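You operate a simulated robot arm through the tools that you are given. There is no shell and no other tool. Be economical: measure what you need, move in short steps, check, and stop when the job is done.

The job below is to be done with a simulated two-armed robot. You get a single attempt, and the scene is never put back.

JOB
Move the vee blocks to holes 51 and 53 and lay shaft 502 in them.
Fine: the shaft that lies there now goes on the mat.

Only the result counts: the job must be done as asked and must still hold three seconds after the hand-in. Knocking over, shifting, dropping, spilling or breaking anything else fails it.

ROBOT AND FRAMES
Two 6-joint arms with two-finger parallel grippers on one trunk, on a base that drives. Base frame: it is fixed to the floor where the robot stands at the start and does not move with it; the origin is under the middle of the robot, x ahead of it, y to its left, z up; the surface under the hand at the start is at about z = 0.71. Lengths are in m, angles in rad, forces in N, time in s.
The left shoulder is at the start at [-0.077, 0.177, 0.832], the right one opposite. With the tool pointing down near the work surface each hand reaches from about 0.18 to 0.74 m from the robot's upright axis, wherever it stands, measured 20 degrees to its own side. Places, roughly: hole 51 [0.4, 0.1, 0.7]; hole 53 [0.4, 0, 0.7]; top of the mat [0.9, 0.3, 0.7]; vee block (3x4x7 cm) [0.5, 0, 0.8]. Payload 1.57 kg a hand.
The tool frame of a hand sits at the grasp point between the pads (the TCP): z along the fingers, y along the line on which they close. The tips reach 0.03 m beyond it. The gripper opens to 0.08 m. The fingers are 0.017 m wide and 0.012 m thick; the gripper's body (0.04 by 0.082 m) begins 0.08 m behind the TCP.
Orientation is told as [roll, pitch, yaw] about the base's x, y, z axes, in that order, counted from this pose: with the fingers straight down and closing along the base's y, the tool's x points along the base's -x, its y along +y and its z along -z.

CONTROLS
- The arms move only by the tool step_arm. It takes "left_commands", "right_commands" or both (then of equal length, played together; a hand with none holds still); each is a list of rows, each a list of 2 entries, a list of its own where there are three numbers: the shift along the tool's x, y, z in m, then the turn, a rotation vector about the tool's x, y, z in rad. In form: [[[dx, dy, dz], [rx, ry, rz]], ...]. A call has 1 to 12 rows; each row is the pose to reach, as a shift and turn from the pose commanded when the call began, along the tool's axes at that moment. "left_jaw" and "right_jaw" are, for a hand that has rows, the closure, from 0 (fully open) to 1 (shut), set as the call begins (left out, the last holds). Rows are played at 5 a second. More than 0.05 m and 0.15 rad between two rows, or a gripper value outside its range, and nothing of the call is played. A pose out of reach is approached as far as the arm can. The call stops where the force on the tool passes 40 N (or 10 N more than at its start, if that is more) or the arm is blocked; 0.2 s more then pass. The fingers move at their own pace (about 0.072 m/s each) and stop on an object; they squeeze with about 41 N. The grip force told is the motor's: it shows also when the fingers shut on nothing. Time passes only in rows, and 0.2 s behind the last, so rows that repeat a pose let the fingers close. It gives the time, the measured TCP pose, the force on the tool (base axes), the opening and the grip force at its end, in the units of the frame above (readings bear some noise), with the torque about the TCP (base axes, N m) and any sound that the robot's microphone picked up.
- Cameras (640 x 400 px; columns grow to the right, rows downward): "scene" is now at [0.0314, -0.0054, 1.5439]; the picture's right is [-0.10, -0.99, 0.00], its down [-0.83, 0.08, -0.56] and it looks along [0.55, -0.06, -0.83] (base axes); focal length 266 px, centre (320, 200). "left" rides on the left gripper at [0.072, 0.007, -0.122] in its tool frame; the picture's right is [-0.09, 1.00, 0.00], its down [-0.84, -0.08, -0.54] and it looks along [-0.54, -0.05, 0.84] (tool axes); focal length 238 px, centre (320, 200). "right" rides on the right gripper at [0.072, -0.007, -0.122] in its tool frame; the picture's right is [0.09, 1.00, 0.00], its down [-0.84, 0.08, -0.54] and it looks along [-0.54, 0.05, 0.84] (tool axes); focal length 238 px, centre (320, 200). There is no depth. A picture from a camera that has moved, and an enlarged one, comes with that camera's place and axes in the base frame and with its lens.
- capture(camera): a new picture of that camera. It takes no simulated time.
- lift_body(by): slides the trunk up (or, below 0, down) by that many m; the arms and the scene camera ride with it, the base frame stays. It gives what a move gives, with no picture.
- steer(legs): drives the robot by 1 to 6 legs, each [ahead, left, turn to the left] in m, m and rad, along the robot's own axes; the way and the turn of a leg run together, so that a leg with both is an arc; at most 1.5 m and 3.142 rad a leg. The arms and the cameras ride along, it lands a little off, and it stops where it bumps. It gives what a move gives.
- pan_tilt(pan, tilt): turns the head with the scene camera to pan (to the left, within 2.496 rad either way) and tilt (down, from -0.506 to 1.204), counted from straight ahead of the robot. It gives what a move gives.
- close_up(camera, box): a new picture of the part [left, top, right, bottom] of that camera's present view, enlarged. It takes no simulated time.
- hand_in(): hands the job in; it is judged then, once.

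Work in short steps. Places have to be worked out from the pictures, the camera data and where the tool is seen: move nearer, look again, correct. Check each grasp and each placing, and mend what went wrong. You have 120 turns and 88 pictures in all, those below and enlarged ones among them. Open the grippers and draw the arms clear of the work before you hand the job in, unless the task says otherwise; then end with one line.

The tools are called after "Emit:" as name(argument=value, ...) on one line, values as JSON. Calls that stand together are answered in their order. step_arm: Moves the arms, as the interface text tells. Its arguments: {"type":"object","properties":{"left_commands":{"type":"array","items":{"type":"array"}},"left_jaw":{"type":"number"},"right_commands":{"type":"array","items":{"type":"array"}},"right_jaw":{"type":"number"}},"required":[]} The other tools are called the same way: lift_body (by) slides the trunk up or down; steer (legs) drives the base; pan_tilt (pan, tilt) turns the head that bears the scene camera; capture (camera) takes a picture; close_up (camera, box) takes an enlarged picture of a part of a camera's view; hand_in () hands the job in.

At the start:

```text
time: 0.0
left_tcp_pos: [0.4763, 0.2346, 1.0016]
left_ee_rot: [-0.001, -0.001, 0.0]
left_ft_force: [-0.8, -1.1, 0.4]
left_wrist_torque: [0.0, 0.03, 0.0]
left_width: 0.08
left_gripper_force: 0.1
right_tcp_pos: [0.5209, -0.1739, 1.0056]
right_ee_rot: [0.0, -0.001, 0.0]
right_ft_force: [0.5, 0.0, 0.0]
right_wrist_torque: [-0.03, 0.0, 0.04]
right_width: 0.0796
right_gripper_force: 0.1
trunk travel left (down, up): [-0.275, 0.053]
robot x, y, heading: [-0.001, -0.0022, 0.001]
head pan, tilt: [-0.101, 0.983]
```

scene: 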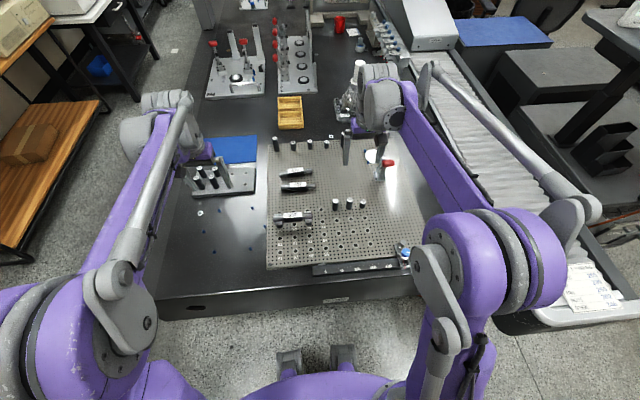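
right: 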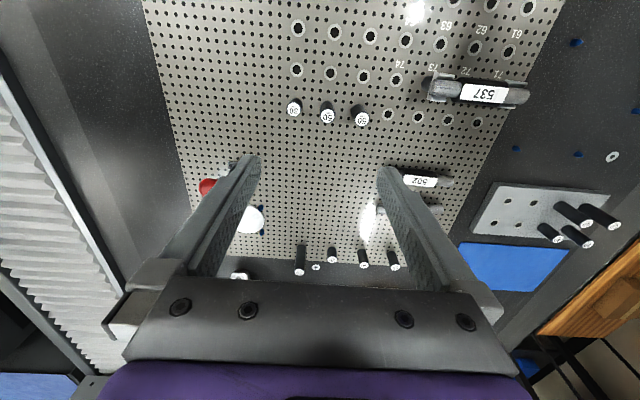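
left: 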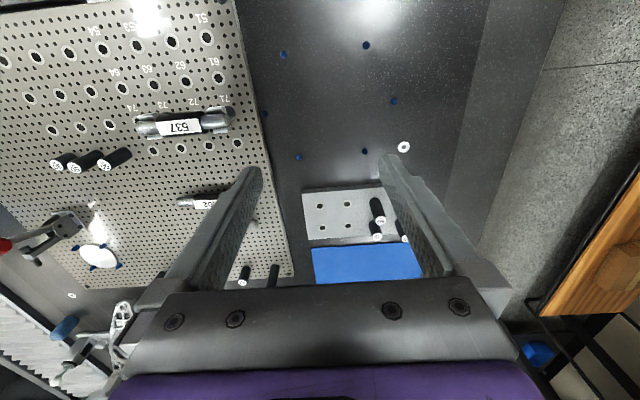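

I look closer at the plate, with the shaft in the vee blocks (537 seemingly) and the other shafts behind it.

Emit:
close_up(camera="scene", box=[260, 130, 420, 230])

Emit:
close_up(camera="scene", box=[250, 190, 410, 290])

Emit:
close_up(camera="left", box=[0, 0, 280, 175])

Emit:
close_up(camera="right", box=[370, 0, 610, 150])

```text
4.00 times, centred on (340, 180) of scene
camera zoom: at [0.0314, -0.0054, 1.5439], right [-0.1, -0.99, 0.0], down [-0.83, 0.08, -0.56], along [0.55, -0.06, -0.83], focal length 1064 px, centre (240, 280)
```

zoom: 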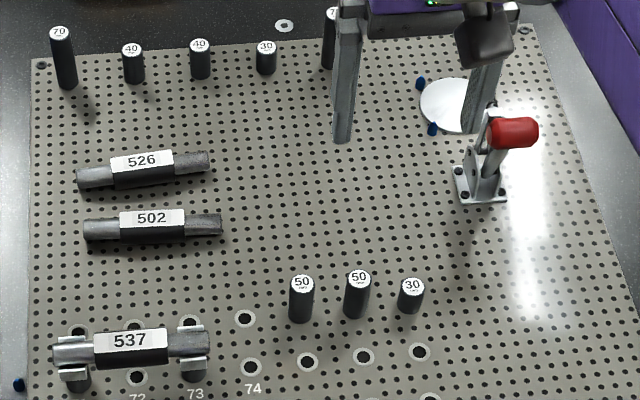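

```text
4.00 times, centred on (330, 240) of scene
camera zoom: at [0.0314, -0.0054, 1.5439], right [-0.1, -0.99, 0.0], down [-0.83, 0.08, -0.56], along [0.55, -0.06, -0.83], focal length 1064 px, centre (280, 40)
```

zoom: 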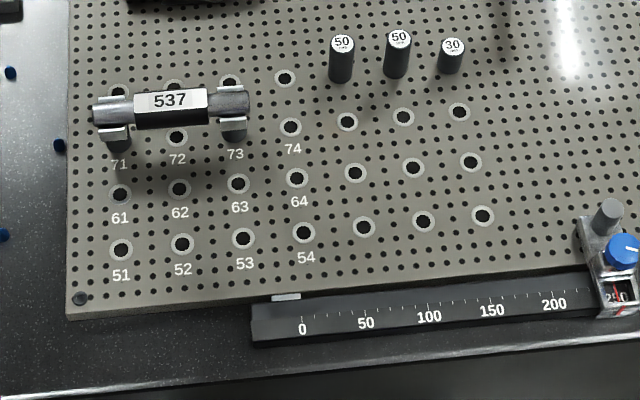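

```text
2.29 times, centred on (140, 88) of left
camera zoom: at [0.4057, 0.2408, 1.1221], right [0.09, 1.0, 0.0], down [0.84, -0.08, 0.54], along [0.54, -0.05, -0.84], focal length 545 px, centre (731, 457)
```

zoom: 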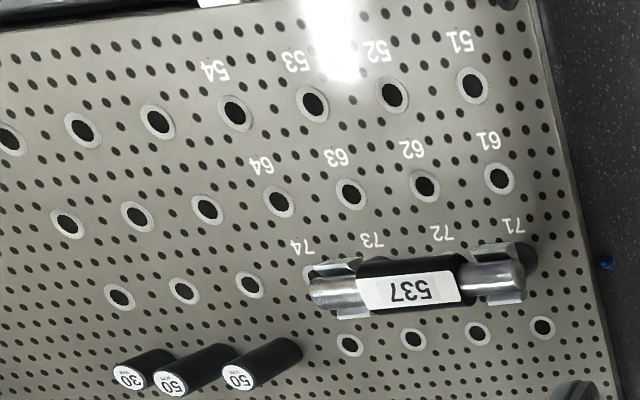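

```text
2.67 times, centred on (490, 75) of right
camera zoom: at [0.4497, -0.1813, 1.1286], right [-0.09, 1.0, 0.0], down [0.84, 0.08, 0.54], along [0.54, 0.05, -0.84], focal length 636 px, centre (-133, 533)
```

zoom: 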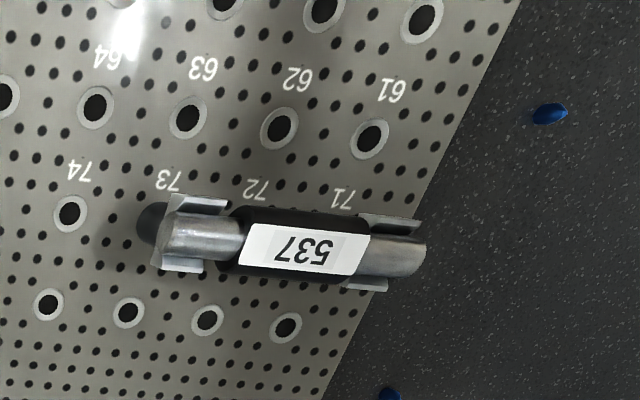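

The shaft in the vees is 537, with the vees in holes 71 and 73. Mat is at about (0.88, 0.29), beyond reach from here, so I check how much room the base has in front of the table.

Emit:
pan_tilt(pan=0.0, tilt=1.2)

Emit:
capture(camera="scene")

Emit:
pan_tilt(pan=0.5, tilt=0.7)

Emit:
capture(camera="scene")

```text
time: 0.8
left_tcp_pos: [0.4764, 0.236, 1.0005]
left_ee_rot: [0.0, 0.001, 0.0]
left_ft_force: [0.3, 0.7, 0.8]
left_wrist_torque: [-0.01, -0.02, -0.01]
left_width: 0.0802
left_gripper_force: 0.1
right_tcp_pos: [0.5201, -0.1751, 1.0058]
right_ee_rot: [-0.001, -0.001, 0.001]
right_ft_force: [0.8, -0.1, 0.8]
right_wrist_torque: [0.01, 0.01, -0.03]
right_width: 0.0802
right_gripper_force: 0.0
trunk travel left (down, up): [-0.275, 0.053]
robot x, y, heading: [-0.0011, 0.0012, -0.0]
head pan, tilt: [0.0, 1.201]
```

```text
80 pictures are left
camera scene: at [0.0169, 0.0017, 1.5301], right [0.0, -1.0, 0.0], down [-0.93, 0.0, -0.36], along [0.36, 0.0, -0.93], focal length 266 px, centre (320, 200)
```

scene: 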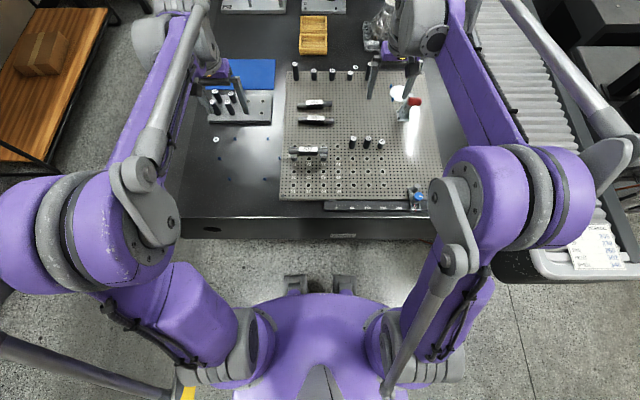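

```text
time: 1.7
left_tcp_pos: [0.4769, 0.2351, 1.0013]
left_ee_rot: [-0.001, -0.001, 0.001]
left_ft_force: [0.1, -0.3, 0.5]
left_wrist_torque: [0.0, -0.02, -0.01]
left_width: 0.0799
left_gripper_force: 0.1
right_tcp_pos: [0.5194, -0.1739, 1.0052]
right_ee_rot: [0.001, 0.001, 0.002]
right_ft_force: [-0.3, 0.5, -0.2]
right_wrist_torque: [0.07, -0.01, 0.0]
right_width: 0.0798
right_gripper_force: 0.0
trunk travel left (down, up): [-0.275, 0.053]
robot x, y, heading: [0.0013, -0.0015, -0.002]
head pan, tilt: [0.499, 0.7]
```

```text
79 pictures are left
camera scene: at [0.0356, 0.0423, 1.5659], right [0.48, -0.88, 0.0], down [-0.57, -0.31, -0.76], along [0.67, 0.37, -0.64], focal length 266 px, centre (320, 200)
```

scene: 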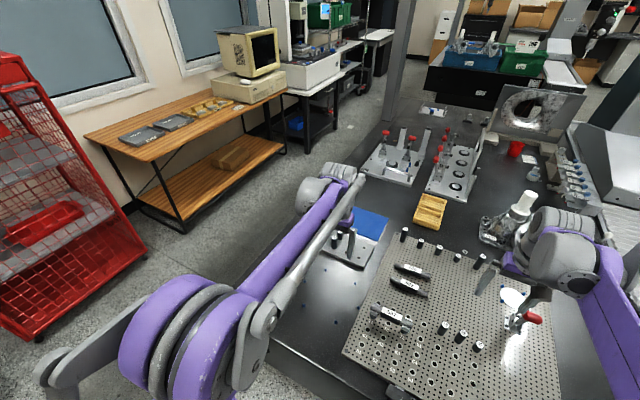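

The table front edge is at x≈0.28 and the torso front at about 0.03, with feet low. I try driving ahead with empty hands, in two small legs, to bring the mat in reach.

Emit:
steer(legs=[[0.08, 0, 0]])

Emit:
pan_tilt(pan=0.0, tilt=1.2)

Emit:
capture(camera="scene")

```text
time: 2.7
left_tcp_pos: [0.5562, 0.2341, 0.9999]
left_ee_rot: [-0.002, 0.0, 0.0]
left_ft_force: [0.3, -0.4, -0.8]
left_wrist_torque: [-0.02, 0.02, -0.01]
left_width: 0.0799
left_gripper_force: 0.0
right_tcp_pos: [0.5985, -0.1736, 1.0051]
right_ee_rot: [0.001, -0.001, -0.001]
right_ft_force: [0.3, -0.1, 0.3]
right_wrist_torque: [0.0, 0.01, -0.02]
right_width: 0.0802
right_gripper_force: 0.0
trunk travel left (down, up): [-0.275, 0.053]
robot x, y, heading: [0.0792, -0.0025, 0.001]
head pan, tilt: [0.499, 0.7]
```

```text
time: 3.7
left_tcp_pos: [0.5554, 0.2355, 1.001]
left_ee_rot: [0.0, 0.0, -0.002]
left_ft_force: [-0.2, -0.1, -0.2]
left_wrist_torque: [-0.04, 0.01, 0.01]
left_width: 0.0802
left_gripper_force: 0.1
right_tcp_pos: [0.597, -0.1732, 1.0054]
right_ee_rot: [0.0, 0.0, 0.0]
right_ft_force: [0.2, 0.2, -0.1]
right_wrist_torque: [0.02, -0.02, 0.0]
right_width: 0.0802
right_gripper_force: 0.0
trunk travel left (down, up): [-0.275, 0.053]
robot x, y, heading: [0.0838, -0.0009, 0.002]
head pan, tilt: [0.0, 1.201]
```

```text
78 pictures are left
camera scene: at [0.0957, 0.0017, 1.5301], right [0.0, -1.0, 0.0], down [-0.93, 0.0, -0.36], along [0.36, 0.0, -0.93], focal length 266 px, centre (320, 200)
```

scene: 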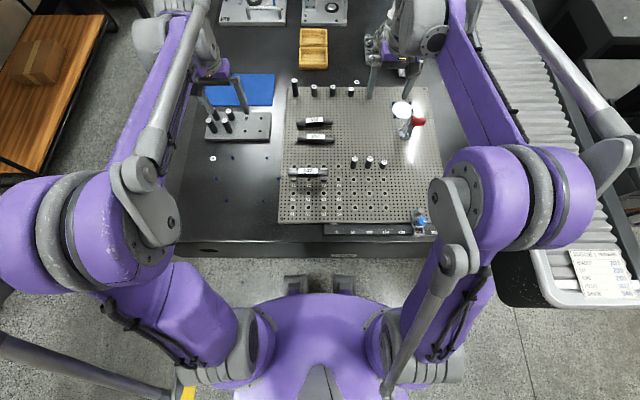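

Still clear; the table's front panel seems to end about 0.4 m above the floor and the feet are low. I go another 0.09 m.

Emit:
steer(legs=[[0.09, 0, 0]])

Emit:
capture(camera="scene")

Emit:
capture(camera="left")

```text
time: 4.8
left_tcp_pos: [0.6462, 0.2353, 1.0012]
left_ee_rot: [0.001, 0.0, 0.001]
left_ft_force: [0.2, -0.2, 0.7]
left_wrist_torque: [-0.01, -0.02, 0.03]
left_width: 0.0802
left_gripper_force: 0.1
right_tcp_pos: [0.6906, -0.1725, 1.0052]
right_ee_rot: [0.0, 0.0, 0.001]
right_ft_force: [0.1, -0.6, 0.2]
right_wrist_torque: [0.01, -0.02, 0.01]
right_width: 0.0802
right_gripper_force: 0.0
trunk travel left (down, up): [-0.275, 0.053]
robot x, y, heading: [0.1715, 0.0028, -0.004]
head pan, tilt: [0.0, 1.201]
```

```text
77 pictures are left
camera scene: at [0.187, 0.0018, 1.5299], right [0.0, -1.0, 0.0], down [-0.93, 0.0, -0.36], along [0.36, 0.0, -0.93], focal length 266 px, centre (320, 200)
```

scene: 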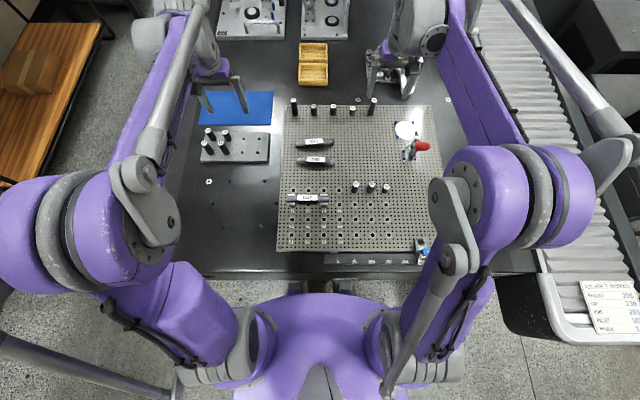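

```text
76 pictures are left
camera left: at [0.5755, 0.2411, 1.1217], right [0.09, 1.0, 0.0], down [0.84, -0.08, 0.54], along [0.54, -0.05, -0.84], focal length 238 px, centre (320, 200)
```

left: 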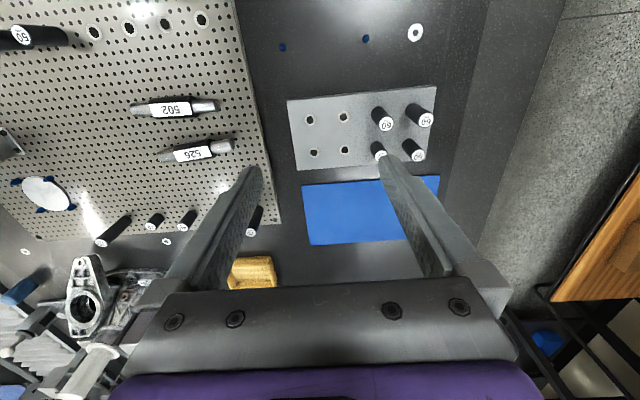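

At x=0.17 now with the mat at about x 0.80–0.96, y 0.19–0.44, reachable. I bring the left hand above shaft 537 (≈(0.48, 0.04)), turning to yaw 90° so that the fingers straddle it.

Emit:
step_arm(left_commands=[[[0.015, -0.018, 0], [0, 0, -0.143]], [[0.03, -0.036, 0], [0, 0, -0.286]], [[0.045, -0.054, 0], [0, 0, -0.428]], [[0.06, -0.072, 0], [0, 0, -0.571]], [[0.075, -0.09, 0], [0, 0, -0.714]], [[0.09, -0.108, 0], [0, 0, -0.857]], [[0.105, -0.126, 0], [0, 0, -1.0]], [[0.12, -0.144, 0], [0, 0, -1.142]], [[0.135, -0.162, 0], [0, 0, -1.285]], [[0.15, -0.18, 0], [0, 0, -1.428]], [[0.165, -0.195, 0.03], [0, 0, -1.571]]], left_jaw=0)

Emit:
capture(camera="left")

Emit:
capture(camera="scene")

```text
time: 7.2
left_tcp_pos: [0.481, 0.0383, 0.9707]
left_ee_rot: [0.001, 0.001, 1.573]
left_ft_force: [0.5, -0.4, 0.7]
left_wrist_torque: [0.02, 0.0, -0.01]
left_width: 0.0799
left_gripper_force: 0.1
right_tcp_pos: [0.6902, -0.1738, 1.0051]
right_ee_rot: [0.0, -0.001, 0.0]
right_ft_force: [-1.2, -0.4, -0.2]
right_wrist_torque: [-0.04, 0.0, -0.03]
right_width: 0.0798
right_gripper_force: 0.0
trunk travel left (down, up): [-0.275, 0.053]
robot x, y, heading: [0.1707, 0.0011, -0.002]
head pan, tilt: [0.0, 1.201]
```

```text
75 pictures are left
camera left: at [0.4755, -0.0334, 1.0928], right [-1.0, 0.09, 0.0], down [0.08, 0.84, 0.54], along [0.05, 0.54, -0.84], focal length 238 px, centre (320, 200)
```

left: 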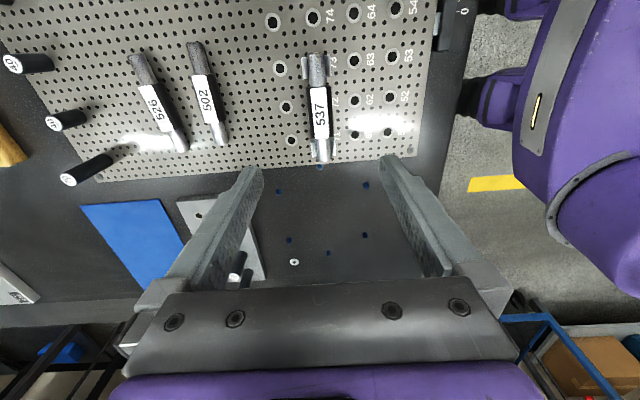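

```text
74 pictures are left
camera scene: at [0.1864, 0.0015, 1.53], right [0.0, -1.0, 0.0], down [-0.93, 0.0, -0.36], along [0.36, 0.0, -0.93], focal length 266 px, centre (320, 200)
```

scene: 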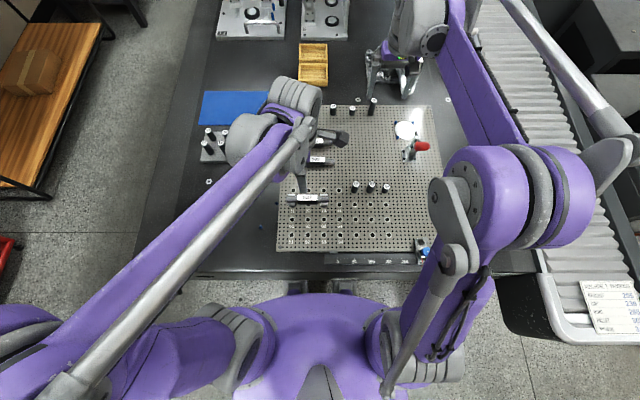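

Shaft centre is estimated at (0.484, 0.037), top z≈0.79. I go down to z 0.86 above it and look closely.

Emit:
step_arm(left_commands=[[[0, -0.003, 0.04], [0, 0, 0]], [[0, -0.003, 0.08], [0, 0, 0]], [[0, -0.003, 0.11], [0, 0, 0]], [[0, -0.003, 0.11], [0, 0, 0]]])

Emit:
capture(camera="left")

Emit:
close_up(camera="scene", box=[260, 150, 380, 225])

```text
time: 8.2
left_tcp_pos: [0.484, 0.0408, 0.8604]
left_ee_rot: [0.0, 0.0, 1.574]
left_ft_force: [-0.1, 0.0, 0.5]
left_wrist_torque: [0.0, 0.01, -0.01]
left_width: 0.0799
left_gripper_force: 0.0
right_tcp_pos: [0.6898, -0.1734, 1.0054]
right_ee_rot: [0.001, -0.001, -0.002]
right_ft_force: [-0.1, -0.3, -0.1]
right_wrist_torque: [0.02, -0.03, 0.02]
right_width: 0.0801
right_gripper_force: 0.0
trunk travel left (down, up): [-0.275, 0.053]
robot x, y, heading: [0.1683, -0.0019, 0.001]
head pan, tilt: [0.0, 1.201]
```

```text
73 pictures are left
camera left: at [0.4783, -0.0318, 0.9818], right [-1.0, 0.09, 0.0], down [0.08, 0.84, 0.54], along [0.05, 0.54, -0.84], focal length 238 px, centre (320, 200)
```

left: 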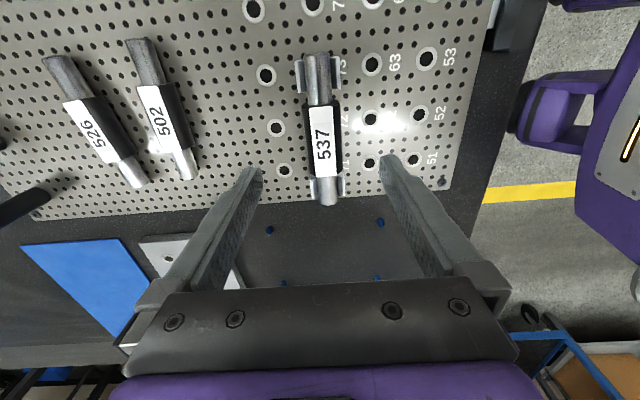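

```text
5.33 times, centred on (320, 188) of scene
camera zoom: at [0.186, 0.0018, 1.53], right [0.0, -1.0, 0.0], down [-0.93, 0.0, -0.36], along [0.36, 0.0, -0.93], focal length 1419 px, centre (320, 267)
```

zoom: 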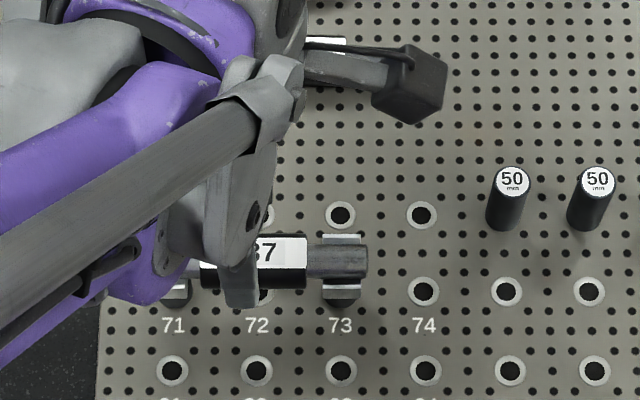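

Shaft lies ~3.5 mm to −x of the hand (x≈0.4805, y mid 0.038), axis height ≈0.782. I shift, descend to z≈0.784, then close.

Emit:
step_arm(left_commands=[[[0.002, 0.0035, 0.02], [0, 0, 0]], [[0.002, 0.0035, 0.05], [0, 0, 0]], [[0.002, 0.0035, 0.076], [0, 0, 0]], [[0.002, 0.0035, 0.076], [0, 0, 0]]])

Emit:
capture(camera="left")

```text
time: 9.2
left_tcp_pos: [0.4818, 0.0389, 0.7834]
left_ee_rot: [0.0, 0.001, 1.573]
left_ft_force: [-0.5, -0.5, 0.2]
left_wrist_torque: [0.01, -0.02, 0.01]
left_width: 0.0802
left_gripper_force: 0.0
right_tcp_pos: [0.6904, -0.1738, 1.0052]
right_ee_rot: [0.001, 0.001, 0.001]
right_ft_force: [-0.4, 0.8, 0.6]
right_wrist_torque: [0.0, -0.03, 0.01]
right_width: 0.0799
right_gripper_force: 0.1
trunk travel left (down, up): [-0.275, 0.053]
robot x, y, heading: [0.1686, 0.0002, -0.002]
head pan, tilt: [0.0, 1.201]
```

```text
71 pictures are left
camera left: at [0.4753, -0.0337, 0.9054], right [-1.0, 0.09, 0.0], down [0.08, 0.84, 0.54], along [0.05, 0.54, -0.84], focal length 238 px, centre (320, 200)
```

left: 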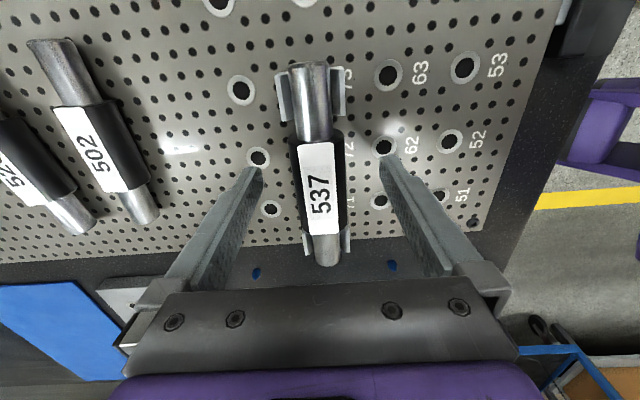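

Shaft is centred between the fingers. Close.

Emit:
step_arm(left_commands=[[[0, 0, 0], [0, 0, 0]], [[0, 0, 0], [0, 0, 0]], [[0, 0, 0], [0, 0, 0]], [[0, 0, 0], [0, 0, 0]], [[0, 0, 0], [0, 0, 0]]], left_jaw=1)

```text
time: 10.4
left_tcp_pos: [0.4799, 0.0402, 0.7838]
left_ee_rot: [0.001, 0.002, 1.572]
left_ft_force: [-0.4, 0.7, -0.1]
left_wrist_torque: [0.07, 0.0, 0.03]
left_width: 0.0309
left_gripper_force: 39.7
right_tcp_pos: [0.691, -0.1722, 1.0052]
right_ee_rot: [0.001, 0.0, 0.0]
right_ft_force: [0.6, 0.0, -0.2]
right_wrist_torque: [-0.01, 0.03, 0.04]
right_width: 0.0801
right_gripper_force: 0.1
trunk travel left (down, up): [-0.275, 0.053]
robot x, y, heading: [0.1705, 0.0022, -0.0]
head pan, tilt: [0.0, 1.201]
```

Gripped at 31 mm. Lift gently, checking forces.

Emit:
step_arm(left_commands=[[[0, 0, -0.01], [0, 0, 0]], [[0, 0, -0.03], [0, 0, 0]], [[0, 0, -0.07], [0, 0, 0]], [[0, 0, -0.11], [0, 0, 0]], [[0, 0, -0.15], [0, 0, 0]]])

Emit:
capture(camera="left")

Emit:
capture(camera="scene")

```text
time: 11.6
left_tcp_pos: [0.4807, 0.0385, 0.935]
left_ee_rot: [0.0, -0.001, 1.569]
left_ft_force: [-0.3, 0.2, -5.0]
left_wrist_torque: [0.01, -0.01, 0.0]
left_width: 0.031
left_gripper_force: 40.0
right_tcp_pos: [0.6899, -0.1731, 1.0044]
right_ee_rot: [0.0, 0.0, 0.001]
right_ft_force: [-0.2, 1.4, 0.2]
right_wrist_torque: [-0.04, 0.0, 0.01]
right_width: 0.0799
right_gripper_force: 0.0
trunk travel left (down, up): [-0.275, 0.053]
robot x, y, heading: [0.1715, 0.0022, 0.002]
head pan, tilt: [0.0, 1.201]
```

```text
70 pictures are left
camera left: at [0.4752, -0.0343, 1.0565], right [-1.0, 0.09, 0.0], down [0.08, 0.84, 0.54], along [0.05, 0.54, -0.84], focal length 238 px, centre (320, 200)
```

left: 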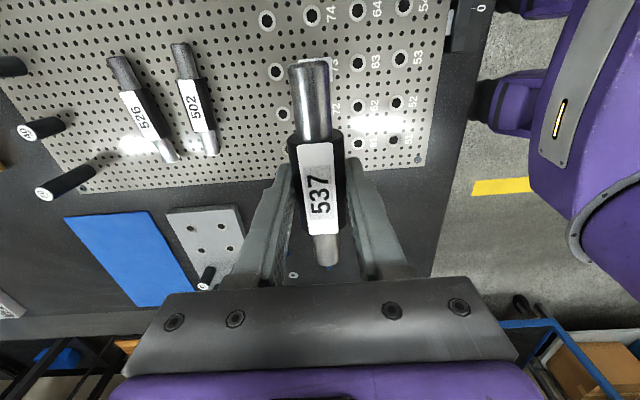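

```text
69 pictures are left
camera scene: at [0.186, 0.0019, 1.53], right [0.0, -1.0, 0.0], down [-0.93, 0.0, -0.36], along [0.36, 0.0, -0.93], focal length 266 px, centre (320, 200)
```

scene: 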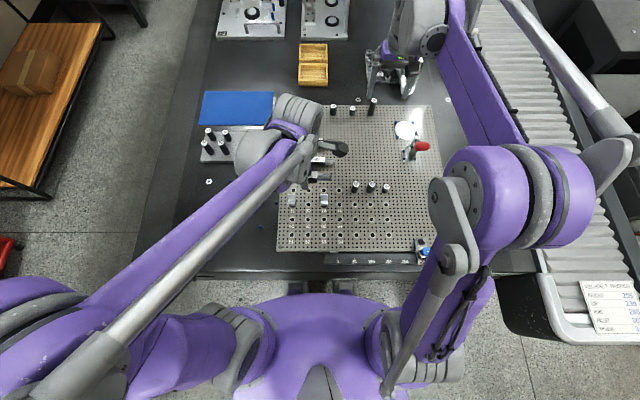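

Shaft 537 held, vees stayed. Move over the mat to about (0.85, 0.28) at this height.

Emit:
step_arm(left_commands=[[[-0.02, -0.031, 0], [0, 0, 0]], [[-0.04, -0.062, 0], [0, 0, 0]], [[-0.06, -0.0925, 0], [0, 0, 0]], [[-0.08, -0.123, 0], [0, 0, 0]], [[-0.1, -0.154, 0], [0, 0, 0]], [[-0.12, -0.185, 0], [0, 0, 0]], [[-0.14, -0.216, 0], [0, 0, 0]], [[-0.16, -0.247, 0], [0, 0, 0]], [[-0.18, -0.2775, 0], [0, 0, 0]], [[-0.2, -0.308, 0], [0, 0, 0]], [[-0.22, -0.339, 0], [0, 0, 0]], [[-0.24, -0.37, 0], [0, 0, 0]]])

Emit:
capture(camera="left")

Emit:
capture(camera="scene")

```text
time: 14.2
left_tcp_pos: [0.8435, 0.278, 0.9322]
left_ee_rot: [-0.002, 0.0, 1.572]
left_ft_force: [0.3, 0.1, -4.8]
left_wrist_torque: [-0.01, -0.01, 0.03]
left_width: 0.0308
left_gripper_force: 39.8
left hand out of reach, approached as far as the arm can: row 12
right_tcp_pos: [0.6909, -0.1728, 1.0055]
right_ee_rot: [0.0, 0.0, 0.0]
right_ft_force: [0.3, -0.1, 0.0]
right_wrist_torque: [0.02, 0.01, 0.01]
right_width: 0.08
right_gripper_force: 0.0
trunk travel left (down, up): [-0.275, 0.053]
robot x, y, heading: [0.171, -0.0014, -0.002]
head pan, tilt: [0.0, 1.201]
```

```text
68 pictures are left
camera left: at [0.8383, 0.2047, 1.0531], right [-1.0, 0.09, 0.0], down [0.08, 0.84, 0.54], along [0.05, 0.54, -0.84], focal length 238 px, centre (320, 200)
```

left: 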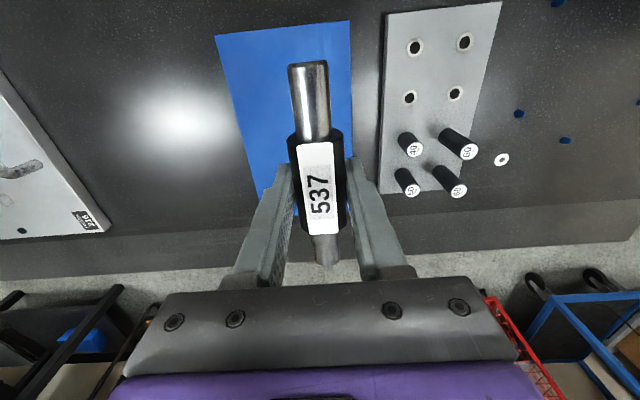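

```text
67 pictures are left
camera scene: at [0.187, 0.0024, 1.53], right [0.0, -1.0, 0.0], down [-0.93, 0.0, -0.36], along [0.36, 0.0, -0.93], focal length 266 px, centre (320, 200)
```

scene: 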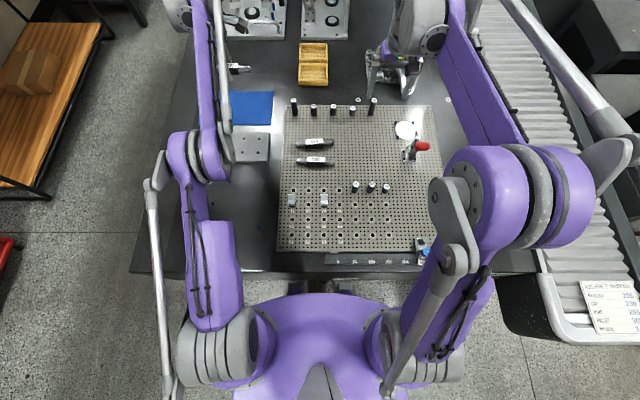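

All of the shaft is over the mat. Descend to z≈0.76 first, pulling back 1 cm from the reach limit.

Emit:
step_arm(left_commands=[[[0, 0.012, 0.02], [0, 0, 0]], [[0, 0.012, 0.06], [0, 0, 0]], [[0, 0.012, 0.1], [0, 0, 0]], [[0, 0.012, 0.14], [0, 0, 0]], [[0, 0.012, 0.172], [0, 0, 0]], [[0, 0.012, 0.172], [0, 0, 0]]])

Emit:
capture(camera="left")

```text
time: 15.6
left_tcp_pos: [0.8312, 0.2775, 0.7601]
left_ee_rot: [0.0, -0.001, 1.573]
left_ft_force: [1.2, -1.2, -4.0]
left_wrist_torque: [0.02, 0.02, -0.01]
left_width: 0.0311
left_gripper_force: 39.9
right_tcp_pos: [0.6899, -0.1731, 1.0048]
right_ee_rot: [-0.001, 0.0, 0.001]
right_ft_force: [0.1, 0.0, 0.6]
right_wrist_torque: [0.0, -0.01, 0.01]
right_width: 0.0799
right_gripper_force: 0.1
trunk travel left (down, up): [-0.275, 0.053]
robot x, y, heading: [0.1698, 0.0005, -0.002]
head pan, tilt: [0.0, 1.201]
```

```text
66 pictures are left
camera left: at [0.8253, 0.205, 0.8816], right [-1.0, 0.09, 0.0], down [0.08, 0.84, 0.54], along [0.05, 0.54, -0.84], focal length 238 px, centre (320, 200)
```

left: 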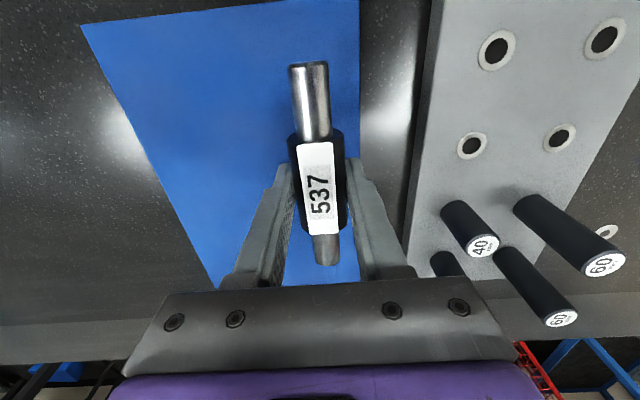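

The finger tips reach 3 cm past the TCP, so they would touch the mat with the shaft still ~13 mm up, forcing a drop. I will take it back to the vees and regrip higher, at the fingertips.

Emit:
step_arm(left_commands=[[[0, 0, -0.04], [0, 0, 0]], [[0, 0, -0.08], [0, 0, 0]], [[0, 0, -0.12], [0, 0, 0]], [[0.0264, 0.0389, -0.126], [0, 0, 0]], [[0.0529, 0.0779, -0.132], [0, 0, 0]], [[0.0793, 0.1168, -0.138], [0, 0, 0]], [[0.1058, 0.1558, -0.144], [0, 0, 0]], [[0.1322, 0.1947, -0.15], [0, 0, 0]], [[0.1587, 0.2337, -0.156], [0, 0, 0]], [[0.1851, 0.2726, -0.162], [0, 0, 0]], [[0.2116, 0.3116, -0.168], [0, 0, 0]], [[0.238, 0.3505, -0.175], [0, 0, 0]]])

Emit:
capture(camera="left")

```text
time: 18.2
left_tcp_pos: [0.4785, 0.0402, 0.9354]
left_ee_rot: [-0.003, 0.0, 1.574]
left_ft_force: [0.5, 1.2, -5.6]
left_wrist_torque: [0.02, -0.01, 0.03]
left_width: 0.031
left_gripper_force: 40.2
right_tcp_pos: [0.6887, -0.1744, 1.0055]
right_ee_rot: [0.0, 0.0, 0.001]
right_ft_force: [-0.3, 1.0, 0.2]
right_wrist_torque: [0.02, 0.0, -0.03]
right_width: 0.0798
right_gripper_force: 0.1
trunk travel left (down, up): [-0.275, 0.053]
robot x, y, heading: [0.1721, -0.0011, -0.0]
head pan, tilt: [0.0, 1.201]
```

```text
65 pictures are left
camera left: at [0.4732, -0.0328, 1.0573], right [-1.0, 0.09, 0.0], down [0.08, 0.84, 0.54], along [0.05, 0.54, -0.84], focal length 238 px, centre (320, 200)
```

left: 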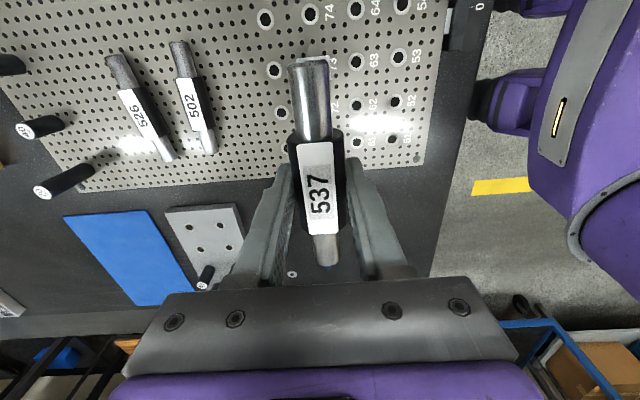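

About 1.8 mm to −x of where it was lifted; I correct and lower into the vees to z≈0.785.

Emit:
step_arm(left_commands=[[[0, -0.0018, 0.04], [0, 0, 0]], [[0, -0.0018, 0.08], [0, 0, 0]], [[0, -0.0018, 0.12], [0, 0, 0]], [[0, -0.0018, 0.135], [0, 0, 0]], [[0, -0.0018, 0.145], [0, 0, 0]], [[0, -0.0018, 0.15], [0, 0, 0]], [[0, -0.0018, 0.151], [0, 0, 0]]])

Emit:
capture(camera="left")

```text
time: 19.8
left_tcp_pos: [0.4822, 0.0402, 0.7843]
left_ee_rot: [0.0, 0.001, 1.573]
left_ft_force: [-1.7, 0.3, -4.3]
left_wrist_torque: [0.03, 0.01, 0.02]
left_width: 0.0313
left_gripper_force: 39.7
right_tcp_pos: [0.6905, -0.1739, 1.0056]
right_ee_rot: [-0.001, 0.001, 0.0]
right_ft_force: [-0.5, 0.9, -0.4]
right_wrist_torque: [0.01, 0.0, 0.0]
right_width: 0.0801
right_gripper_force: 0.1
trunk travel left (down, up): [-0.275, 0.053]
robot x, y, heading: [0.1699, -0.0013, 0.003]
head pan, tilt: [0.0, 1.201]
```

```text
64 pictures are left
camera left: at [0.4764, -0.033, 0.9059], right [-1.0, 0.09, 0.0], down [0.08, 0.84, 0.54], along [0.05, 0.54, -0.84], focal length 238 px, centre (320, 200)
```

left: 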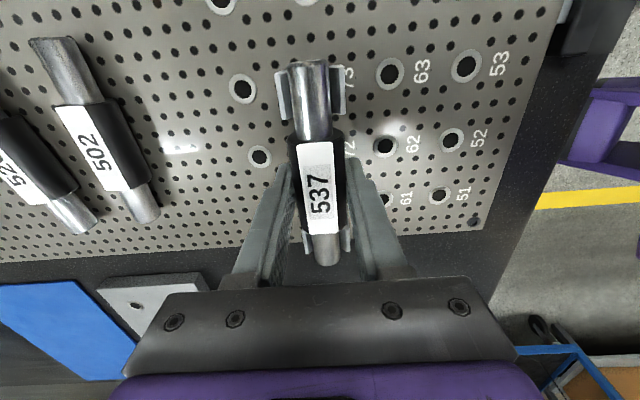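

Still carrying the weight by a hair; shift 1 mm back and lower 2 mm more.

Emit:
step_arm(left_commands=[[[0, 0.0012, 0.0], [0, 0, 0]], [[0, 0.0012, 0.001], [0, 0, 0]], [[0, 0.0012, 0.002], [0, 0, 0]], [[0, 0.0012, 0.002], [0, 0, 0]]])

```text
time: 20.8
left_tcp_pos: [0.4807, 0.0393, 0.7828]
left_ee_rot: [-0.001, 0.001, 1.572]
left_ft_force: [3.7, 3.6, 28.0]
left_wrist_torque: [0.07, -0.06, -0.02]
left_width: 0.0313
left_gripper_force: 39.9
right_tcp_pos: [0.6899, -0.1728, 1.0067]
right_ee_rot: [0.0, -0.001, 0.001]
right_ft_force: [0.8, 0.4, 1.0]
right_wrist_torque: [-0.04, 0.0, 0.01]
right_width: 0.0799
right_gripper_force: 0.0
trunk travel left (down, up): [-0.275, 0.053]
robot x, y, heading: [0.1649, -0.0005, 0.002]
head pan, tilt: [0.0, 1.201]
```

Seated in the vees. Back off 1 mm, then open.

Emit:
step_arm(left_commands=[[[0, 0, -0.0011], [0, 0, 0]]])

Emit:
step_arm(left_commands=[[[0, 0, 0], [0, 0, 0]], [[0, 0, 0], [0, 0, 0]], [[0, 0, 0], [0, 0, 0]], [[0, 0, -0.007], [0, 0, 0]], [[0, 0, -0.014], [0, 0, 0]], [[0, 0, -0.014], [0, 0, 0]]], left_jaw=0)

Emit:
capture(camera="left")

```text
time: 21.2
left_tcp_pos: [0.4812, 0.04, 0.7825]
left_ee_rot: [0.001, 0.0, 1.574]
left_ft_force: [3.1, 2.6, 9.3]
left_wrist_torque: [0.17, -0.02, -0.03]
left_width: 0.031
left_gripper_force: 39.2
right_tcp_pos: [0.6903, -0.1734, 1.0047]
right_ee_rot: [0.0, 0.003, 0.001]
right_ft_force: [-0.3, -1.1, -0.4]
right_wrist_torque: [0.0, 0.01, 0.07]
right_width: 0.08
right_gripper_force: 0.0
trunk travel left (down, up): [-0.275, 0.053]
robot x, y, heading: [0.1723, -0.0, 0.0]
head pan, tilt: [0.0, 1.201]
```

```text
time: 22.6
left_tcp_pos: [0.4806, 0.0394, 0.7973]
left_ee_rot: [0.0, -0.001, 1.572]
left_ft_force: [-0.1, -0.6, -0.6]
left_wrist_torque: [-0.02, 0.01, 0.02]
left_width: 0.08
left_gripper_force: 0.1
right_tcp_pos: [0.69, -0.1731, 1.0053]
right_ee_rot: [0.0, 0.0, 0.001]
right_ft_force: [0.5, -0.2, 0.2]
right_wrist_torque: [0.01, 0.01, -0.02]
right_width: 0.0801
right_gripper_force: 0.0
trunk travel left (down, up): [-0.275, 0.053]
robot x, y, heading: [0.1701, -0.001, -0.001]
head pan, tilt: [0.0, 1.201]
```

```text
63 pictures are left
camera left: at [0.4745, -0.0334, 0.919], right [-1.0, 0.09, 0.0], down [0.08, 0.84, 0.54], along [0.05, 0.54, -0.84], focal length 238 px, centre (320, 200)
```

left: 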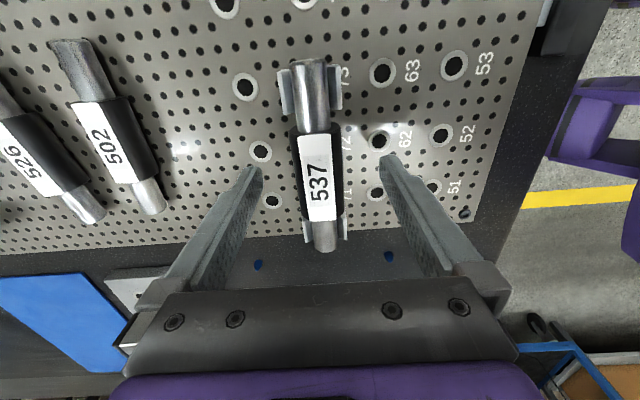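

Centred. I raise 4 mm more so that the shaft, not the tips, will touch the mat first, then close.

Emit:
step_arm(left_commands=[[[0, 0, -0.004], [0, 0, 0]], [[0, 0, -0.004], [0, 0, 0]]])

Emit:
step_arm(left_commands=[[[0, 0, 0], [0, 0, 0]], [[0, 0, 0], [0, 0, 0]], [[0, 0, 0], [0, 0, 0]], [[0, 0, 0], [0, 0, 0]], [[0, 0, 0], [0, 0, 0]], [[0, 0, -0.02], [0, 0, 0]], [[0, 0, -0.06], [0, 0, 0]], [[0, 0, -0.1], [0, 0, 0]], [[0, 0, -0.134], [0, 0, 0]]], left_jaw=1)

Emit:
capture(camera="left")

```text
time: 23.2
left_tcp_pos: [0.4808, 0.0393, 0.8011]
left_ee_rot: [-0.001, -0.001, 1.572]
left_ft_force: [-0.6, 0.1, -0.7]
left_wrist_torque: [-0.03, 0.0, 0.01]
left_width: 0.0804
left_gripper_force: 0.0
right_tcp_pos: [0.6897, -0.1722, 1.006]
right_ee_rot: [0.0, 0.0, -0.002]
right_ft_force: [-0.1, -0.3, -1.0]
right_wrist_torque: [0.0, -0.03, -0.03]
right_width: 0.0801
right_gripper_force: 0.1
trunk travel left (down, up): [-0.275, 0.053]
robot x, y, heading: [0.1692, -0.0013, -0.001]
head pan, tilt: [0.0, 1.201]
```

```text
time: 25.2
left_tcp_pos: [0.4795, 0.0385, 0.9357]
left_ee_rot: [-0.001, 0.0, 1.57]
left_ft_force: [0.1, -0.9, -5.0]
left_wrist_torque: [0.01, 0.02, -0.03]
left_width: 0.031
left_gripper_force: 39.6
right_tcp_pos: [0.688, -0.1732, 1.0049]
right_ee_rot: [0.002, -0.001, 0.001]
right_ft_force: [0.5, 0.6, -0.2]
right_wrist_torque: [-0.01, 0.02, 0.02]
right_width: 0.08
right_gripper_force: 0.1
trunk travel left (down, up): [-0.275, 0.053]
robot x, y, heading: [0.1669, -0.0018, 0.0]
head pan, tilt: [0.0, 1.201]
```

```text
62 pictures are left
camera left: at [0.4744, -0.0338, 1.0576], right [-1.0, 0.09, 0.0], down [0.08, 0.84, 0.54], along [0.05, 0.54, -0.84], focal length 238 px, centre (320, 200)
```

left: 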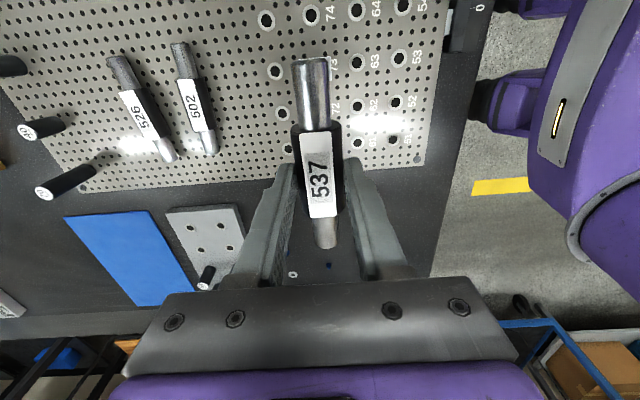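

Held at the tips. Back over the mat to (0.843, 0.27).

Emit:
step_arm(left_commands=[[[-0.0193, -0.0303, 0], [0, 0, 0]], [[-0.0386, -0.0606, 0], [0, 0, 0]], [[-0.0579, -0.0909, 0], [0, 0, 0]], [[-0.0772, -0.1212, 0], [0, 0, 0]], [[-0.0965, -0.1515, 0], [0, 0, 0]], [[-0.1158, -0.1818, 0], [0, 0, 0]], [[-0.135, -0.212, 0], [0, 0, 0]], [[-0.1543, -0.2423, 0], [0, 0, 0]], [[-0.1736, -0.2726, 0], [0, 0, 0]], [[-0.1929, -0.3029, 0], [0, 0, 0]], [[-0.2122, -0.3332, 0], [0, 0, 0]], [[-0.2315, -0.3635, 0], [0, 0, 0]]])

Emit:
step_arm(left_commands=[[[0, 0, 0.03], [0, 0, 0]], [[0, 0, 0.07], [0, 0, 0]], [[0, 0, 0.11], [0, 0, 0]], [[0, 0, 0.15], [0, 0, 0]], [[0, 0, 0.17], [0, 0, 0]], [[0, 0, 0.17], [0, 0, 0]]])

Emit:
capture(camera="left")

```text
time: 27.8
left_tcp_pos: [0.8453, 0.2706, 0.9335]
left_ee_rot: [0.002, 0.004, 1.571]
left_ft_force: [0.5, -0.6, -4.7]
left_wrist_torque: [0.01, -0.02, 0.01]
left_width: 0.031
left_gripper_force: 39.6
right_tcp_pos: [0.6906, -0.1738, 1.0046]
right_ee_rot: [0.0, 0.002, -0.001]
right_ft_force: [0.2, 0.0, -0.2]
right_wrist_torque: [-0.01, -0.02, -0.02]
right_width: 0.0798
right_gripper_force: 0.1
trunk travel left (down, up): [-0.275, 0.053]
robot x, y, heading: [0.1705, -0.0016, 0.002]
head pan, tilt: [0.0, 1.201]
```

```text
time: 29.2
left_tcp_pos: [0.8448, 0.2717, 0.7655]
left_ee_rot: [0.0, -0.002, 1.571]
left_ft_force: [0.2, 0.2, -5.0]
left_wrist_torque: [-0.01, -0.01, 0.01]
left_width: 0.0309
left_gripper_force: 40.2
right_tcp_pos: [0.6895, -0.1734, 1.0056]
right_ee_rot: [0.001, 0.0, -0.002]
right_ft_force: [-0.7, 0.5, -0.5]
right_wrist_torque: [0.02, 0.01, 0.0]
right_width: 0.08
right_gripper_force: 0.2
trunk travel left (down, up): [-0.275, 0.053]
robot x, y, heading: [0.1692, 0.0028, -0.001]
head pan, tilt: [0.0, 1.201]
```

```text
61 pictures are left
camera left: at [0.8391, 0.199, 0.887], right [-1.0, 0.09, 0.0], down [0.08, 0.84, 0.54], along [0.05, 0.54, -0.84], focal length 238 px, centre (320, 200)
```

left: 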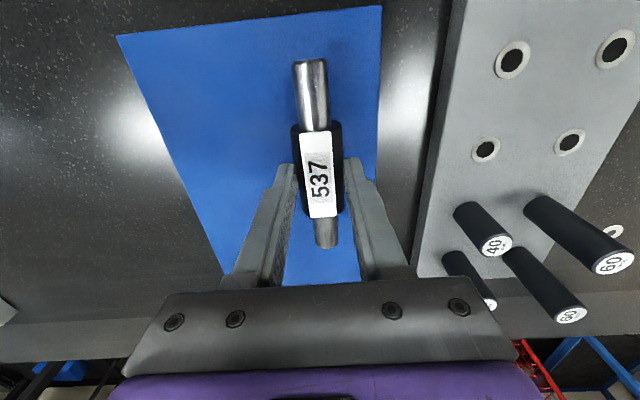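

Well inside the mat. Lower slowly until contact.

Emit:
step_arm(left_commands=[[[0, 0, 0.005], [0, 0, 0]], [[0, 0, 0.01], [0, 0, 0]]])

Emit:
step_arm(left_commands=[[[0, 0, 0.002], [0, 0, 0]], [[0, 0, 0.004], [0, 0, 0]], [[0, 0, 0.004], [0, 0, 0]]])

```text
time: 29.8
left_tcp_pos: [0.8455, 0.2723, 0.7551]
left_ee_rot: [0.0, -0.001, 1.569]
left_ft_force: [0.2, 0.4, -6.1]
left_wrist_torque: [0.02, 0.03, -0.01]
left_width: 0.0312
left_gripper_force: 39.9
right_tcp_pos: [0.6905, -0.1738, 1.0053]
right_ee_rot: [0.0, 0.0, 0.001]
right_ft_force: [-1.2, 0.1, -0.6]
right_wrist_torque: [-0.01, 0.04, 0.01]
right_width: 0.0801
right_gripper_force: 0.1
trunk travel left (down, up): [-0.275, 0.053]
robot x, y, heading: [0.1713, 0.0003, 0.004]
head pan, tilt: [0.0, 1.201]
```

```text
time: 30.6
left_tcp_pos: [0.843, 0.2703, 0.7512]
left_ee_rot: [0.001, 0.001, 1.572]
left_ft_force: [1.5, 1.6, 0.5]
left_wrist_torque: [-0.04, -0.11, -0.01]
left_width: 0.0312
left_gripper_force: 40.2
right_tcp_pos: [0.6903, -0.1735, 1.0058]
right_ee_rot: [0.0, 0.002, -0.001]
right_ft_force: [-1.2, 0.1, -0.8]
right_wrist_torque: [-0.01, -0.03, -0.02]
right_width: 0.0797
right_gripper_force: 0.0
trunk travel left (down, up): [-0.275, 0.053]
robot x, y, heading: [0.1708, -0.003, 0.001]
head pan, tilt: [0.0, 1.201]
```

Contact at z 0.751. Half a millimetre more, then open gently and check.

Emit:
step_arm(left_commands=[[[0, 0, 0.0005], [0, 0, 0]], [[0, 0, 0.0005], [0, 0, 0]]], left_jaw=0.5)

Emit:
step_arm(left_commands=[[[0, 0, 0], [0, 0, 0]], [[0, 0, 0], [0, 0, 0]], [[0, 0, 0], [0, 0, 0]], [[0, 0, 0], [0, 0, 0]]], left_jaw=0.1)

Emit:
capture(camera="left")

```text
time: 31.2
left_tcp_pos: [0.8439, 0.2704, 0.7514]
left_ee_rot: [-0.001, 0.0, 1.573]
left_ft_force: [0.1, 0.0, -0.2]
left_wrist_torque: [0.0, 0.01, 0.01]
left_width: 0.0397
left_gripper_force: 0.2
right_tcp_pos: [0.6892, -0.1741, 1.005]
right_ee_rot: [0.0, 0.0, -0.002]
right_ft_force: [-0.1, 0.1, 0.8]
right_wrist_torque: [0.02, 0.01, -0.02]
right_width: 0.08
right_gripper_force: 0.0
trunk travel left (down, up): [-0.275, 0.053]
robot x, y, heading: [0.1697, -0.0011, -0.002]
head pan, tilt: [0.0, 1.201]
```

```text
time: 32.2
left_tcp_pos: [0.8435, 0.2708, 0.7515]
left_ee_rot: [0.0, 0.0, 1.572]
left_ft_force: [0.0, 0.1, -0.9]
left_wrist_torque: [0.0, -0.01, 0.01]
left_width: 0.0719
left_gripper_force: 0.0
right_tcp_pos: [0.6904, -0.173, 1.005]
right_ee_rot: [0.0, 0.001, 0.0]
right_ft_force: [-0.4, -0.4, 0.1]
right_wrist_torque: [0.01, 0.01, -0.01]
right_width: 0.0798
right_gripper_force: 0.1
trunk travel left (down, up): [-0.275, 0.053]
robot x, y, heading: [0.1687, 0.0038, 0.002]
head pan, tilt: [0.0, 1.201]
```

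```text
60 pictures are left
camera left: at [0.8384, 0.1984, 0.8727], right [-1.0, 0.09, 0.0], down [0.08, 0.84, 0.54], along [0.05, 0.54, -0.84], focal length 238 px, centre (320, 200)
```

left: 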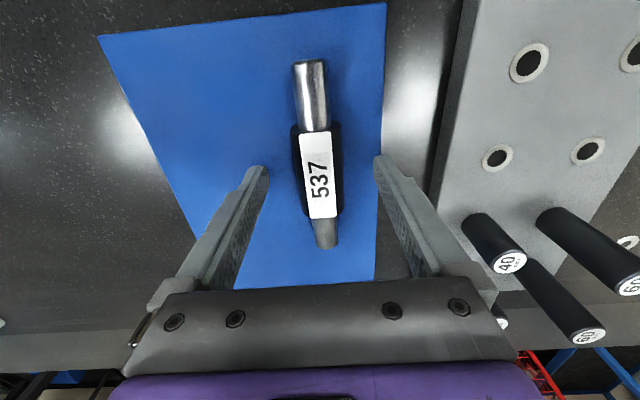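

537 rests on the mat. Raise clear, drive back 0.1 m, and look at the vees.

Emit:
step_arm(left_commands=[[[0, 0, -0.04], [0, 0, 0]], [[0, 0, -0.08], [0, 0, 0]], [[0, 0, -0.12], [0, 0, 0]], [[0, 0, -0.16], [0, 0, 0]], [[0, 0, -0.2], [0, 0, 0]]], left_jaw=0)

Emit:
steer(legs=[[-0.1, 0, 0]])

Emit:
close_up(camera="scene", box=[250, 80, 410, 180])

Emit:
close_up(camera="scene", box=[270, 150, 370, 230])

```text
time: 33.4
left_tcp_pos: [0.839, 0.2699, 0.9489]
left_ee_rot: [-0.001, 0.001, 1.574]
left_ft_force: [0.1, 0.4, 1.4]
left_wrist_torque: [-0.01, -0.01, -0.01]
left_width: 0.0799
left_gripper_force: 0.1
left hand out of reach, approached as far as the arm can: row 5
right_tcp_pos: [0.6898, -0.1739, 1.005]
right_ee_rot: [0.0, -0.002, 0.0]
right_ft_force: [-0.2, -0.7, 0.6]
right_wrist_torque: [0.02, 0.0, 0.02]
right_width: 0.08
right_gripper_force: 0.1
trunk travel left (down, up): [-0.275, 0.053]
robot x, y, heading: [0.172, -0.0016, 0.002]
head pan, tilt: [0.0, 1.201]
```

```text
time: 34.5
left_tcp_pos: [0.7412, 0.2704, 0.9484]
left_ee_rot: [-0.001, 0.0, 1.572]
left_ft_force: [0.3, 0.7, -0.3]
left_wrist_torque: [0.0, -0.03, 0.04]
left_width: 0.0799
left_gripper_force: 0.0
right_tcp_pos: [0.5907, -0.1727, 1.0051]
right_ee_rot: [-0.001, 0.0, 0.0]
right_ft_force: [-0.5, 0.2, -0.2]
right_wrist_torque: [0.04, 0.0, -0.01]
right_width: 0.0802
right_gripper_force: 0.1
trunk travel left (down, up): [-0.275, 0.053]
robot x, y, heading: [0.0719, -0.0, -0.002]
head pan, tilt: [0.0, 1.201]
```

```text
4.00 times, centred on (330, 130) of scene
camera zoom: at [0.0872, 0.0017, 1.5301], right [0.0, -1.0, 0.0], down [-0.93, 0.0, -0.36], along [0.36, 0.0, -0.93], focal length 1064 px, centre (280, 480)
```

zoom: 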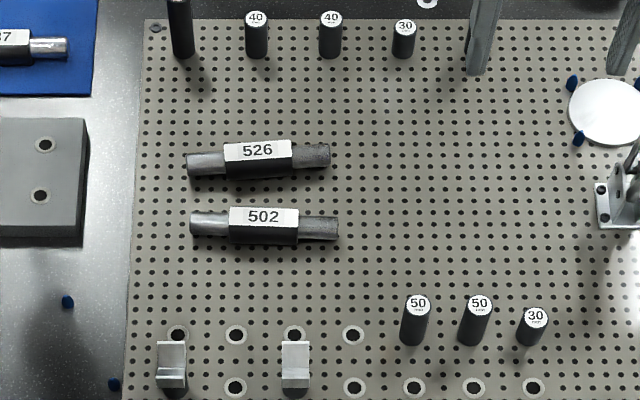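

```text
5.00 times, centred on (320, 190) of scene
camera zoom: at [0.0872, 0.0017, 1.5301], right [0.0, -1.0, 0.0], down [-0.93, 0.0, -0.36], along [0.36, 0.0, -0.93], focal length 1330 px, centre (320, 250)
```

zoom: 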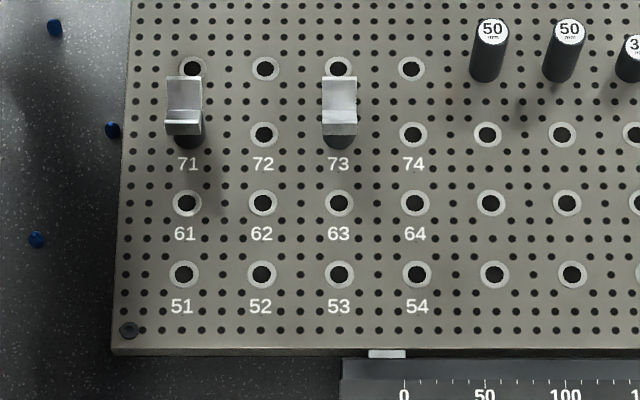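

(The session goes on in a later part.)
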